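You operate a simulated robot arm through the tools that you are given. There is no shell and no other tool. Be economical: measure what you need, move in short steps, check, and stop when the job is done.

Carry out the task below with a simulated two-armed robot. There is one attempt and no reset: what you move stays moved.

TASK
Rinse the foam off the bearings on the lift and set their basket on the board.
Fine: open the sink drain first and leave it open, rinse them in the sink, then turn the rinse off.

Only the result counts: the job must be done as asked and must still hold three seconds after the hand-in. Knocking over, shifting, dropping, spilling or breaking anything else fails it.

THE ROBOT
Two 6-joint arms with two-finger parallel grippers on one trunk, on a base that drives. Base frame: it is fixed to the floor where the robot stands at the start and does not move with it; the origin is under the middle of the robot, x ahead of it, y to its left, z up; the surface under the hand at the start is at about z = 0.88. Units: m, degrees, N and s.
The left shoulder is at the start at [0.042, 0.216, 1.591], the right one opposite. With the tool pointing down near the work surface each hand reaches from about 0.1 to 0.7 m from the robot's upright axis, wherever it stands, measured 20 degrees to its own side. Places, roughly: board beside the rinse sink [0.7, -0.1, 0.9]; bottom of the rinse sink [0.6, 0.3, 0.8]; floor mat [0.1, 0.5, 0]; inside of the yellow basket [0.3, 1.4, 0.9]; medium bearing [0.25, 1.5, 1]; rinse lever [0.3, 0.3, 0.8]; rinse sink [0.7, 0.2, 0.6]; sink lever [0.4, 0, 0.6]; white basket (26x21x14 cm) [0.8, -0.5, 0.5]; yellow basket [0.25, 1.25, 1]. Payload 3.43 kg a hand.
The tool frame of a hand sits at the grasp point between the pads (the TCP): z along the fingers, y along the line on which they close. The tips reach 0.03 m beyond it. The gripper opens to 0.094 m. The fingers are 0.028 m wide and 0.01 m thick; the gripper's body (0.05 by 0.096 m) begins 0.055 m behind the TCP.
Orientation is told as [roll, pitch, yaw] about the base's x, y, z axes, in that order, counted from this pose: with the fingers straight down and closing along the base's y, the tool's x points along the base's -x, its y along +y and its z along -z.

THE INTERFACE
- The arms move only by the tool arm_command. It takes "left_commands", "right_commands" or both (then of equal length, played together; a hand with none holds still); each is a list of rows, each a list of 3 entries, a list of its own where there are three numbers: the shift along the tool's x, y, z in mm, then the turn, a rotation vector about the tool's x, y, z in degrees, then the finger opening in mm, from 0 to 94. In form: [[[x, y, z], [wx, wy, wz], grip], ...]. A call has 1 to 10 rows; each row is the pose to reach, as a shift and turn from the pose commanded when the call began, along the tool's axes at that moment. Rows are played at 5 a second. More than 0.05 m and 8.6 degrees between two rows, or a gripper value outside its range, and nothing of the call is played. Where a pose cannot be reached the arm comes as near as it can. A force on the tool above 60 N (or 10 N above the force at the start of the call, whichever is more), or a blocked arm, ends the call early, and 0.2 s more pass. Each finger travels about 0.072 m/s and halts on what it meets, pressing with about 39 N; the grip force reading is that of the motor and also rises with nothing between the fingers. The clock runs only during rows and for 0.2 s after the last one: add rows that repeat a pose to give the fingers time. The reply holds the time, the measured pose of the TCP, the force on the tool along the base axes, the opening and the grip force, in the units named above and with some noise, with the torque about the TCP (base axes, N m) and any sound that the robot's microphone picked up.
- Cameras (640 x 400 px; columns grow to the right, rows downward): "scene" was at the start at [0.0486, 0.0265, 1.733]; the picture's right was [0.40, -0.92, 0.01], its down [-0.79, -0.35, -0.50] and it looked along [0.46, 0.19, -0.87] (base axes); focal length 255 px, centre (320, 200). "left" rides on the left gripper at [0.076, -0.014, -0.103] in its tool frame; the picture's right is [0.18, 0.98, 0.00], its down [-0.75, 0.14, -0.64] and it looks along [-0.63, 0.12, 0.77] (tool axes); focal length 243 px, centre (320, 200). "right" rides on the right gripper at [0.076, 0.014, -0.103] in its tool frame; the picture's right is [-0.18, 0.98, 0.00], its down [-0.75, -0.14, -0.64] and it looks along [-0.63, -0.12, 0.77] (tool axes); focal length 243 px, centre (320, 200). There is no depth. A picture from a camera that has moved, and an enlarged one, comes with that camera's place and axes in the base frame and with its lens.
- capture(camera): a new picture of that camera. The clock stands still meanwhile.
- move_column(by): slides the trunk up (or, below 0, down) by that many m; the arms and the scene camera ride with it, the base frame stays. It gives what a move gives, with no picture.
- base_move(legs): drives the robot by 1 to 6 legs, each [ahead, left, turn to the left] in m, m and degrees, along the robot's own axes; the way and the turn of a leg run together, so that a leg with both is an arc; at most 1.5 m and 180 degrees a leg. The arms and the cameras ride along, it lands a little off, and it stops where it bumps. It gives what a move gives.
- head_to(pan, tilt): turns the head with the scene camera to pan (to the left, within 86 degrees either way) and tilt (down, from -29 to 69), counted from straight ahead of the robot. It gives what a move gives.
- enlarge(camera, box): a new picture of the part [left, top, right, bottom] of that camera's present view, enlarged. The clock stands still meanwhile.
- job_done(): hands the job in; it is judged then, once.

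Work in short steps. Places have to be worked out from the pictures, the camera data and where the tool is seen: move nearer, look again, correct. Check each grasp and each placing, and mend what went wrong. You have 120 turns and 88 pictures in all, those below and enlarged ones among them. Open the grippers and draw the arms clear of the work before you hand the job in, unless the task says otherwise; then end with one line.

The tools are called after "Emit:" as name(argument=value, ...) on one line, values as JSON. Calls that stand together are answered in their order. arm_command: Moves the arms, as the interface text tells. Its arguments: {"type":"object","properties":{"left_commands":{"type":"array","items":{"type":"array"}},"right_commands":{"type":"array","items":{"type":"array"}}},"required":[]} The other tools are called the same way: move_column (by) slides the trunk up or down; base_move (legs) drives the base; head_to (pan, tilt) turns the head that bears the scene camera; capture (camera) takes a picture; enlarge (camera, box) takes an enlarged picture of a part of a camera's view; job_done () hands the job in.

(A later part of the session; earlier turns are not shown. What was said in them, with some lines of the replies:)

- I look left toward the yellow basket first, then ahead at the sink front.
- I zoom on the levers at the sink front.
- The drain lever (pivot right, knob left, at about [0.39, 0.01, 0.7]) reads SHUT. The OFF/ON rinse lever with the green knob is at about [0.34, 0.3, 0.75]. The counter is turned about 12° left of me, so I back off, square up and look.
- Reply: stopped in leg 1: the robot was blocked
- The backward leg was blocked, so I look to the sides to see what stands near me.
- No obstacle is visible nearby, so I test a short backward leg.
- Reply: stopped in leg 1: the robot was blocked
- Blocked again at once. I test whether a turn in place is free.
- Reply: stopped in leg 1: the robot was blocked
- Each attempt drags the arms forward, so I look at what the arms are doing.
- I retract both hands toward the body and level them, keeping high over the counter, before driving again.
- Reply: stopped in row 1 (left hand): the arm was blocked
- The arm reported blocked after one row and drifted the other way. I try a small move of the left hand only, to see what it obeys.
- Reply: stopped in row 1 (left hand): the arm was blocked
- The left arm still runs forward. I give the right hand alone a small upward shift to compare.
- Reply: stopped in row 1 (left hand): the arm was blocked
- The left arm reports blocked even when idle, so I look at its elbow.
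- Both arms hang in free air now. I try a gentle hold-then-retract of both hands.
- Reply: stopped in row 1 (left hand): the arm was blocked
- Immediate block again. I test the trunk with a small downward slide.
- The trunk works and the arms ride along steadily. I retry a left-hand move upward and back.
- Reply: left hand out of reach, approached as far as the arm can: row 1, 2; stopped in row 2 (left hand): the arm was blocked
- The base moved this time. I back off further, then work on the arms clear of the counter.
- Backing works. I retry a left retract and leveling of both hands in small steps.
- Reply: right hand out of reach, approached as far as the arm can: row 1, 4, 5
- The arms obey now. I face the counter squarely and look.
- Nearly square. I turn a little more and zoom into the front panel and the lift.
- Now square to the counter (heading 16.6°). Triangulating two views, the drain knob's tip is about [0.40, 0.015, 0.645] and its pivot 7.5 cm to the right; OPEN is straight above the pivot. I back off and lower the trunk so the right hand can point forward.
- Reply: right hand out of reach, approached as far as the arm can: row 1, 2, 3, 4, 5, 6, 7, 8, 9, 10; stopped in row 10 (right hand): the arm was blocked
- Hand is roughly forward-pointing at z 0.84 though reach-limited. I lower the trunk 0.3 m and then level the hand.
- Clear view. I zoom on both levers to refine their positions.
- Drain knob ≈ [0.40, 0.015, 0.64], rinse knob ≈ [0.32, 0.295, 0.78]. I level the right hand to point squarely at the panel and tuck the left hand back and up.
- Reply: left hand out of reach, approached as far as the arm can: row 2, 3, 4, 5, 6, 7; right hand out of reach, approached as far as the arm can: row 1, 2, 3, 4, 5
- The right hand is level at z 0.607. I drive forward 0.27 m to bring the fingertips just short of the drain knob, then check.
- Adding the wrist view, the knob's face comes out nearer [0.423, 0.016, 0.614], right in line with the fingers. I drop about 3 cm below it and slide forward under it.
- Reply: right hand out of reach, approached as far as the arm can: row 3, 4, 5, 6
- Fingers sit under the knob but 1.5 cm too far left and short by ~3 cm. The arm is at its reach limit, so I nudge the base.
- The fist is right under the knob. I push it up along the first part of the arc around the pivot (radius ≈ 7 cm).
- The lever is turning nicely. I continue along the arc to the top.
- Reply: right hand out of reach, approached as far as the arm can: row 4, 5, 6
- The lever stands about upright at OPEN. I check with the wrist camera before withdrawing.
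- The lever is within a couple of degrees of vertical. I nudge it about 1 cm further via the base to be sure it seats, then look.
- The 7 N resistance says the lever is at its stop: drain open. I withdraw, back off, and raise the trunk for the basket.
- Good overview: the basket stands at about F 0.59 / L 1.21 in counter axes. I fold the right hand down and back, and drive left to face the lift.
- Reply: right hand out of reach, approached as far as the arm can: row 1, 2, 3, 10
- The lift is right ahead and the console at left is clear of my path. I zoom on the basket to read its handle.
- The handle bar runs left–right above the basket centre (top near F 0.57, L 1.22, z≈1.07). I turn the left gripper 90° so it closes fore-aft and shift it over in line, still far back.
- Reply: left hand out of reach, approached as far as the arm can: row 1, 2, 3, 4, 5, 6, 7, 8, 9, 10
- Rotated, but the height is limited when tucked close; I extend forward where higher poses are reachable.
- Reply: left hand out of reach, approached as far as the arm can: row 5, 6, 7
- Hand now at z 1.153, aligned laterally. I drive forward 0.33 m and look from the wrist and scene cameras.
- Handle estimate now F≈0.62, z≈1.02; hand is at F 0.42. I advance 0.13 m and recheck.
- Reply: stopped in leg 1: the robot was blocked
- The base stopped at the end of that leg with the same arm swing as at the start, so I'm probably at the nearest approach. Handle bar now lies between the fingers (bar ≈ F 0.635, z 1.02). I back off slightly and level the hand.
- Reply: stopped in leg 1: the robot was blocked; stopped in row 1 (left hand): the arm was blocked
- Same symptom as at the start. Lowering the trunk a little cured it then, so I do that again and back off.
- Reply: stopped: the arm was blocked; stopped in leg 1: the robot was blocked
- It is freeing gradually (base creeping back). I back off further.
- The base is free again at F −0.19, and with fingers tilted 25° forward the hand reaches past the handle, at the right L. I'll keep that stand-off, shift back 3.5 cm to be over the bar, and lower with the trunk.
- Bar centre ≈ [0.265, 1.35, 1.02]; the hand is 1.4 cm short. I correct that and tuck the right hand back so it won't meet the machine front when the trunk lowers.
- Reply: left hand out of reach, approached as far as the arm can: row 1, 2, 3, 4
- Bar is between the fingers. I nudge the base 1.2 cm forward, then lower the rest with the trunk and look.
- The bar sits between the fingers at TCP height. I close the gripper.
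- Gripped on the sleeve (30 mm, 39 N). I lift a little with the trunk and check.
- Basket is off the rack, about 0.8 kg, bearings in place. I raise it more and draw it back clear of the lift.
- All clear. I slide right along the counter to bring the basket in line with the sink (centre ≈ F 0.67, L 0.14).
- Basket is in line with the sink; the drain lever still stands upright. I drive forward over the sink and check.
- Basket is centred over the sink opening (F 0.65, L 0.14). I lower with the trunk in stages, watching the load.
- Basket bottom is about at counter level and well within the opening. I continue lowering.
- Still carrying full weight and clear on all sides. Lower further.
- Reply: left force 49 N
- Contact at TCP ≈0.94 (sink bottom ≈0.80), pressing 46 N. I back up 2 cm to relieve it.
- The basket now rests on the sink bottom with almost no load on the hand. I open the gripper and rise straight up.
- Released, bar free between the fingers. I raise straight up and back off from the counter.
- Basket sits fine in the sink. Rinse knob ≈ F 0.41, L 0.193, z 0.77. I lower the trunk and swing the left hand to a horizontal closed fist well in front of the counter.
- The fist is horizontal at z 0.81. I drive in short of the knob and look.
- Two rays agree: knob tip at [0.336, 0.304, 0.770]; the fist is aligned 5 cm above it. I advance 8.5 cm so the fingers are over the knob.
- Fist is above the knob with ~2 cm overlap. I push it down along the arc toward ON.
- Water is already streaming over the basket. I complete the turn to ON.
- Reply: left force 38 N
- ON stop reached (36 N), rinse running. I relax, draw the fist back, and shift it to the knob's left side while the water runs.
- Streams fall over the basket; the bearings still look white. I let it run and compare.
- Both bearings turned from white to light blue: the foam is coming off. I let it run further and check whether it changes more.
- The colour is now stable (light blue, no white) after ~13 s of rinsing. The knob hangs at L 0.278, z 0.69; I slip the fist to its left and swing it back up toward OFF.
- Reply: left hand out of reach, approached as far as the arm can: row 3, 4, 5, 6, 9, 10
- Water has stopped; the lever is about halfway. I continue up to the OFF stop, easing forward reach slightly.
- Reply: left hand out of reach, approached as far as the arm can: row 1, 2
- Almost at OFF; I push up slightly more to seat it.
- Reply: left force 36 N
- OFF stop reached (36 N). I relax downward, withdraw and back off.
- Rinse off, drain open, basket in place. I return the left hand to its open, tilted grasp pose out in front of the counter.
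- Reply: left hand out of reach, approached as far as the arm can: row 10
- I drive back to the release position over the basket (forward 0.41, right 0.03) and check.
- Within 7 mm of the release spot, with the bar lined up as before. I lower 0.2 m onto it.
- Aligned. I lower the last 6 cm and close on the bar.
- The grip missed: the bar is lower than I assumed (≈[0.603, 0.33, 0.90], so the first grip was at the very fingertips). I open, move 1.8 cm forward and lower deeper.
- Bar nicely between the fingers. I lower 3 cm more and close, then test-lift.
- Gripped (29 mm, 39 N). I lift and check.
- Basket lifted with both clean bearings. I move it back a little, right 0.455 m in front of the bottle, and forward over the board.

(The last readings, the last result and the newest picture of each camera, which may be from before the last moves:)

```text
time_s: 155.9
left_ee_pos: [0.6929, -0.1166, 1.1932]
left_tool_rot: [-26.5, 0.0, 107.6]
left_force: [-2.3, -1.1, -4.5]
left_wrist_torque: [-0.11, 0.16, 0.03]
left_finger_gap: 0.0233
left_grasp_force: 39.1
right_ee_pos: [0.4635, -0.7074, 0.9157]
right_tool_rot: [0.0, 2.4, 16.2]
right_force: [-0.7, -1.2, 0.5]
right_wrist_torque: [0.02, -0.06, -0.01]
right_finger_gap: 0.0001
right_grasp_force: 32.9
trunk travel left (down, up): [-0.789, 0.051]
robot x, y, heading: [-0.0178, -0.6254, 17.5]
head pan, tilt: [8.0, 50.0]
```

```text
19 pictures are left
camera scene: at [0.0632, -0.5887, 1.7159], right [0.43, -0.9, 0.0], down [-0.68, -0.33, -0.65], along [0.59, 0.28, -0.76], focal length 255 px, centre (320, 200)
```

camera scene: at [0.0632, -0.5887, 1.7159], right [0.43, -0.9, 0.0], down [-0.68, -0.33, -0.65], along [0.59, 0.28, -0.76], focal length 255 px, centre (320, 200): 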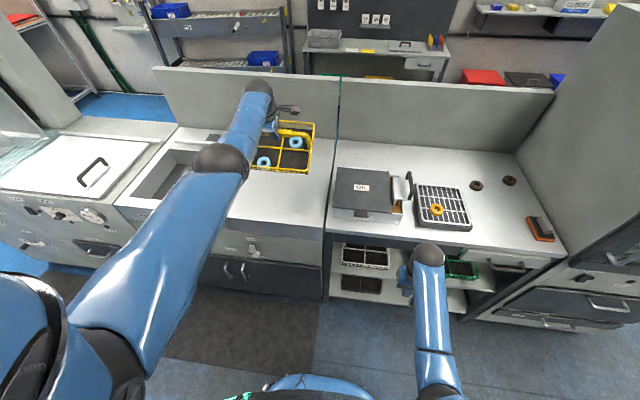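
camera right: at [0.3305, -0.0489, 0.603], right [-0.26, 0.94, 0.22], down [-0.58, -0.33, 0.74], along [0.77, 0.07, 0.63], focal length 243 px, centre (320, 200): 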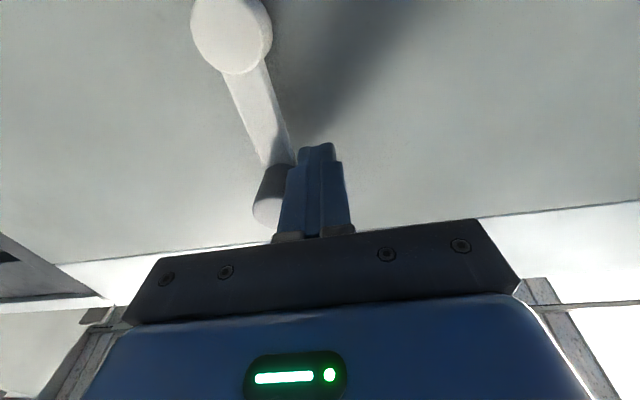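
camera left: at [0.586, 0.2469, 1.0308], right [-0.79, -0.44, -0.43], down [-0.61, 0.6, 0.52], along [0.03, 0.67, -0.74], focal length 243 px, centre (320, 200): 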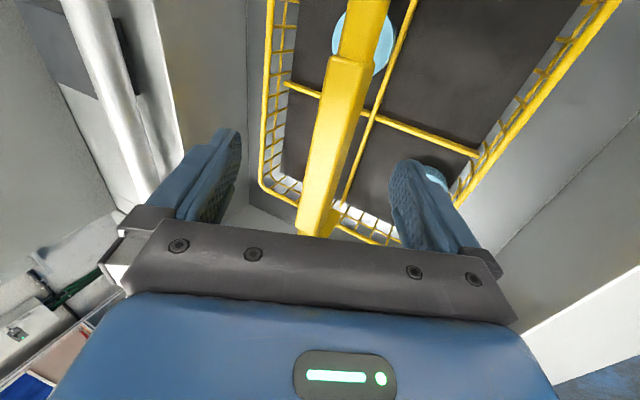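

Basket hovers over the board centre (F 0.63, L −0.31). I lower in stages.

Emit:
move_column(by=-0.12)

Emit:
enlarge(camera="scene", box=[200, 80, 380, 240])

```text
time_s: 157.4
left_ee_pos: [0.7047, -0.1138, 1.0634]
left_tool_rot: [-25.8, 0.0, 107.7]
left_force: [0.7, 0.6, -6.1]
left_wrist_torque: [-0.1, 0.18, -0.03]
left_finger_gap: 0.0232
left_grasp_force: 38.8
right_ee_pos: [0.4725, -0.7067, 0.7898]
right_tool_rot: [0.1, 3.0, 16.2]
right_force: [1.0, 0.4, -0.6]
right_wrist_torque: [0.02, -0.03, 0.0]
right_finger_gap: 0.0
right_grasp_force: 33.3
trunk travel left (down, up): [-0.669, 0.171]
robot x, y, heading: [-0.0193, -0.6287, 17.3]
head pan, tilt: [8.0, 50.0]
```

```text
2.50 times, centred on (290, 160) of scene
camera zoom: at [0.0809, -0.5842, 1.5945], right [0.43, -0.9, 0.0], down [-0.69, -0.33, -0.64], along [0.58, 0.28, -0.77], focal length 636 px, centre (395, 300)
```

zoom: 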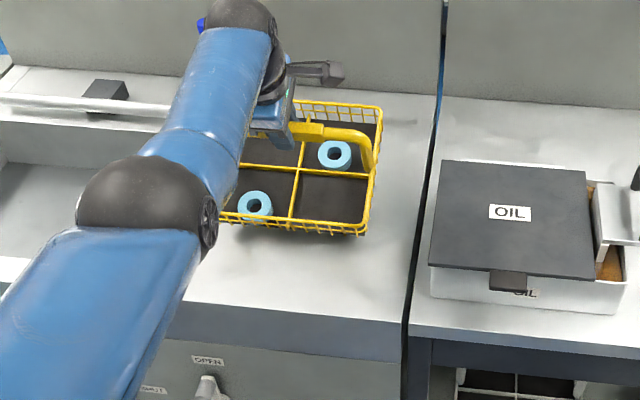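

Well placed on the board area, still hanging. Lower further.

Emit:
move_column(by=-0.03)

```text
time_s: 158.1
left_ee_pos: [0.7045, -0.1133, 1.0427]
left_tool_rot: [-26.7, -0.1, 107.6]
left_force: [8.8, 4.7, 25.3]
left_wrist_torque: [-0.29, 0.28, 0.13]
left_finger_gap: 0.0234
left_grasp_force: 39.4
right_ee_pos: [0.4705, -0.7074, 0.7607]
right_tool_rot: [0.1, 2.9, 16.0]
right_force: [1.0, 0.1, -0.1]
right_wrist_torque: [-0.03, 0.04, 0.0]
right_finger_gap: 0.0
right_grasp_force: 33.6
trunk travel left (down, up): [-0.639, 0.201]
robot x, y, heading: [-0.0175, -0.6263, 17.3]
head pan, tilt: [8.0, 50.0]
```

Contact (25 N). I relieve by 8 mm, then open slowly.

Emit:
move_column(by=0.008)

Emit:
enlarge(camera="scene", box=[200, 80, 380, 240])

```text
time_s: 158.7
left_ee_pos: [0.7031, -0.1155, 1.0423]
left_tool_rot: [-25.7, 0.0, 107.6]
left_force: [4.5, 0.9, 9.6]
left_wrist_torque: [0.11, 0.4, -0.04]
left_finger_gap: 0.0235
left_grasp_force: 38.8
right_ee_pos: [0.4722, -0.7075, 0.7692]
right_tool_rot: [0.1, 3.0, 16.1]
right_force: [0.4, 0.3, 0.1]
right_wrist_torque: [0.0, -0.01, 0.01]
right_finger_gap: 0.0001
right_grasp_force: 32.9
trunk travel left (down, up): [-0.647, 0.193]
robot x, y, heading: [-0.0188, -0.623, 17.4]
head pan, tilt: [8.0, 50.0]
```

```text
2.50 times, centred on (290, 160) of scene
camera zoom: at [0.0796, -0.5862, 1.5724], right [0.43, -0.9, 0.0], down [-0.69, -0.33, -0.64], along [0.58, 0.28, -0.77], focal length 636 px, centre (395, 300)
```

zoom: 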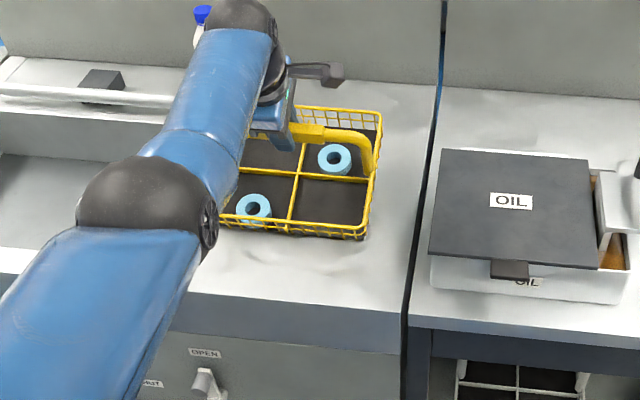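

The basket rests on the board. I open the gripper.

Emit:
arm_command(left_commands=[[[0, 0, 0], [0, 0, 0], 30], [[0, 0, 0], [0, 0, 0], 40], [[0, 0, 0], [0, 0, 0], 60], [[0, 0, 0], [0, 0, 0], 80], [[0, 0, 0], [0, 0, 0], 94], [[0, 0, 0], [0, 0, 0], 94]])

Emit:
capture(camera="left")

```text
time_s: 160.1
left_ee_pos: [0.7035, -0.1135, 1.0424]
left_tool_rot: [-25.8, 0.0, 107.5]
left_force: [0.5, 0.4, -1.2]
left_wrist_torque: [0.0, 0.01, 0.0]
left_finger_gap: 0.0941
left_grasp_force: 0.1
right_ee_pos: [0.4727, -0.7059, 0.7677]
right_tool_rot: [0.1, 3.2, 16.0]
right_force: [0.0, 0.0, 0.0]
right_wrist_torque: [-0.03, 0.01, 0.0]
right_finger_gap: 0.0
right_grasp_force: 33.0
trunk travel left (down, up): [-0.647, 0.193]
robot x, y, heading: [-0.0168, -0.6268, 17.7]
head pan, tilt: [8.0, 50.0]
```

```text
16 pictures are left
camera left: at [0.696, -0.1965, 1.1395], right [-0.79, -0.44, -0.43], down [-0.62, 0.6, 0.52], along [0.03, 0.67, -0.74], focal length 243 px, centre (320, 200)
```

left: 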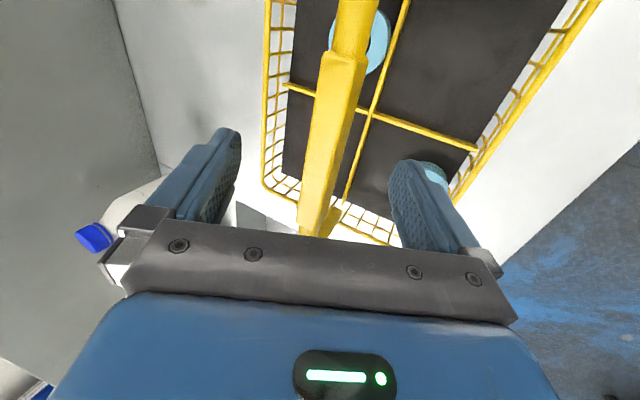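

Free of the bar. I raise straight up with the trunk and back away, then verify everything.

Emit:
move_column(by=0.17)

Emit:
base_move(legs=[[-0.4, 0, 0]])

Emit:
head_to(pan=12, tilt=42)

Emit:
capture(camera="scene")

Emit:
enlarge(camera="scene", box=[190, 110, 370, 230])

```text
time_s: 162.0
left_ee_pos: [0.7038, -0.1131, 1.2113]
left_tool_rot: [-25.8, 0.0, 107.6]
left_force: [-1.1, 0.6, 0.0]
left_wrist_torque: [0.02, 0.02, 0.02]
left_finger_gap: 0.094
left_grasp_force: 0.0
right_ee_pos: [0.4713, -0.7057, 0.9391]
right_tool_rot: [0.2, 3.1, 16.0]
right_force: [0.5, 1.1, -0.7]
right_wrist_torque: [-0.01, -0.01, -0.01]
right_finger_gap: 0.0
right_grasp_force: 33.5
trunk travel left (down, up): [-0.817, 0.023]
robot x, y, heading: [-0.0152, -0.6308, 17.7]
head pan, tilt: [8.0, 50.0]
```

```text
time_s: 164.5
left_ee_pos: [0.3277, -0.2285, 1.2101]
left_tool_rot: [-25.6, 0.0, 108.0]
left_force: [0.3, -0.5, 0.2]
left_wrist_torque: [0.0, -0.01, -0.01]
left_finger_gap: 0.094
left_grasp_force: 0.0
right_ee_pos: [0.0981, -0.8217, 0.9374]
right_tool_rot: [0.1, 3.2, 16.5]
right_force: [0.3, 0.0, -0.4]
right_wrist_torque: [0.02, 0.02, 0.01]
right_finger_gap: 0.0
right_grasp_force: 33.0
trunk travel left (down, up): [-0.817, 0.023]
robot x, y, heading: [-0.3915, -0.7473, 17.8]
head pan, tilt: [8.0, 50.0]
```

```text
time_s: 165.2
left_ee_pos: [0.327, -0.2281, 1.2107]
left_tool_rot: [-25.8, 0.0, 107.9]
left_force: [-0.1, 0.0, -0.3]
left_wrist_torque: [0.01, 0.0, -0.02]
left_finger_gap: 0.0939
left_grasp_force: 0.0
right_ee_pos: [0.0975, -0.8219, 0.938]
right_tool_rot: [0.1, 3.0, 16.5]
right_force: [0.9, 0.3, -0.2]
right_wrist_torque: [0.02, 0.03, 0.0]
right_finger_gap: 0.0
right_grasp_force: 32.9
trunk travel left (down, up): [-0.817, 0.023]
robot x, y, heading: [-0.3946, -0.7491, 17.9]
head pan, tilt: [12.0, 42.0]
```

```text
15 pictures are left
camera scene: at [-0.2907, -0.695, 1.7535], right [0.5, -0.87, 0.0], down [-0.58, -0.33, -0.74], along [0.64, 0.37, -0.67], focal length 255 px, centre (320, 200)
```

scene: 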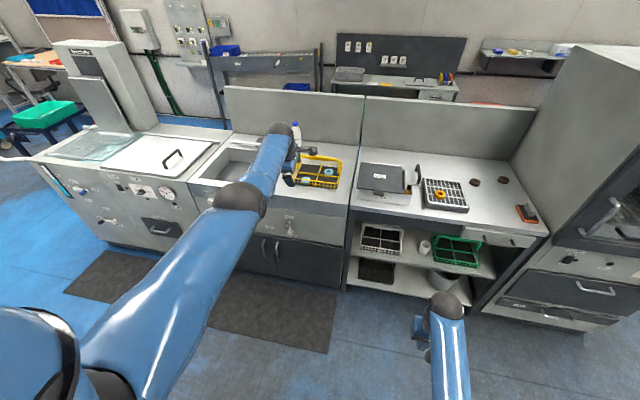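

```text
3.33 times, centred on (280, 170) of scene
camera zoom: at [-0.2907, -0.695, 1.7535], right [0.5, -0.87, 0.0], down [-0.58, -0.33, -0.74], along [0.64, 0.37, -0.67], focal length 848 px, centre (453, 300)
```

zoom: 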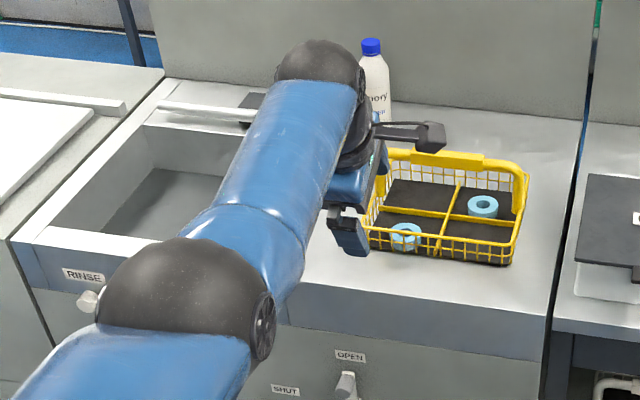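

The basket stands level on the board with both rinsed bearings, bottle upright, drain OPEN. I open the right gripper too and back off a bit more, with a last look at the levers.

Emit:
arm_command(right_commands=[[[0, 0, 0], [0, 0, 0], 40], [[0, 0, 0], [0, 0, 0], 80], [[0, 0, 0], [0, 0, 0], 94], [[0, 0, 0], [0, 0, 0], 94]])

Emit:
base_move(legs=[[-0.2, 0, 0]])

Emit:
head_to(pan=25, tilt=40)

Emit:
capture(camera="scene")

```text
time_s: 166.2
left_ee_pos: [0.3248, -0.2291, 1.2129]
left_tool_rot: [-25.9, 0.0, 108.0]
left_force: [0.1, -0.2, -0.3]
left_wrist_torque: [-0.02, 0.02, -0.01]
left_finger_gap: 0.0941
left_grasp_force: 0.1
right_ee_pos: [0.0962, -0.822, 0.9395]
right_tool_rot: [0.1, 3.0, 16.5]
right_force: [-0.4, -0.9, -0.1]
right_wrist_torque: [-0.01, -0.05, 0.0]
right_finger_gap: 0.0939
right_grasp_force: 0.1
trunk travel left (down, up): [-0.817, 0.023]
robot x, y, heading: [-0.3923, -0.747, 18.1]
head pan, tilt: [12.0, 42.0]
```

```text
time_s: 167.8
left_ee_pos: [0.1316, -0.2895, 1.2077]
left_tool_rot: [-25.6, 0.0, 108.1]
left_force: [0.1, 0.7, -0.4]
left_wrist_torque: [-0.01, 0.03, 0.01]
left_finger_gap: 0.0941
left_grasp_force: 0.0
right_ee_pos: [-0.096, -0.8835, 0.9365]
right_tool_rot: [0.1, 3.4, 16.6]
right_force: [0.1, 0.6, -0.2]
right_wrist_torque: [-0.02, -0.01, 0.02]
right_finger_gap: 0.0939
right_grasp_force: 0.0
trunk travel left (down, up): [-0.817, 0.023]
robot x, y, heading: [-0.5944, -0.8107, 18.1]
head pan, tilt: [12.0, 42.0]
```

```text
time_s: 168.5
left_ee_pos: [0.1293, -0.2897, 1.2101]
left_tool_rot: [-25.8, -0.1, 108.1]
left_force: [0.4, -0.2, 0.5]
left_wrist_torque: [0.05, 0.01, 0.01]
left_finger_gap: 0.0941
left_grasp_force: 0.1
right_ee_pos: [-0.0986, -0.8842, 0.9375]
right_tool_rot: [0.2, 3.0, 16.6]
right_force: [-0.4, -0.3, 0.4]
right_wrist_torque: [-0.02, -0.01, 0.02]
right_finger_gap: 0.0941
right_grasp_force: 0.1
trunk travel left (down, up): [-0.817, 0.023]
robot x, y, heading: [-0.5906, -0.8081, 18.2]
head pan, tilt: [25.0, 40.0]
```

```text
13 pictures are left
camera scene: at [-0.4972, -0.7419, 1.7564], right [0.68, -0.73, 0.0], down [-0.47, -0.44, -0.77], along [0.56, 0.52, -0.64], focal length 255 px, centre (320, 200)
```

scene: 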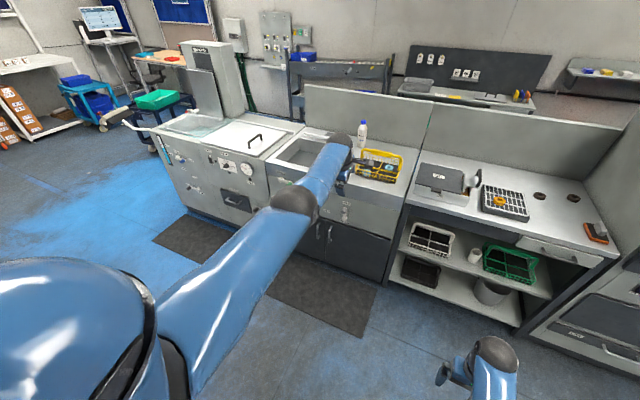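

Everything is in order: basket on the board, rinse off, drain open, arms clear and grippers open. I hand in.

Emit:
job_done()

```text
The job is handed in.
```

The bearings are rinsed of foam and their basket stands on the board beside the sink, with the drain opened first and left open, the rinse turned off, and nothing seen knocked over or shifted.
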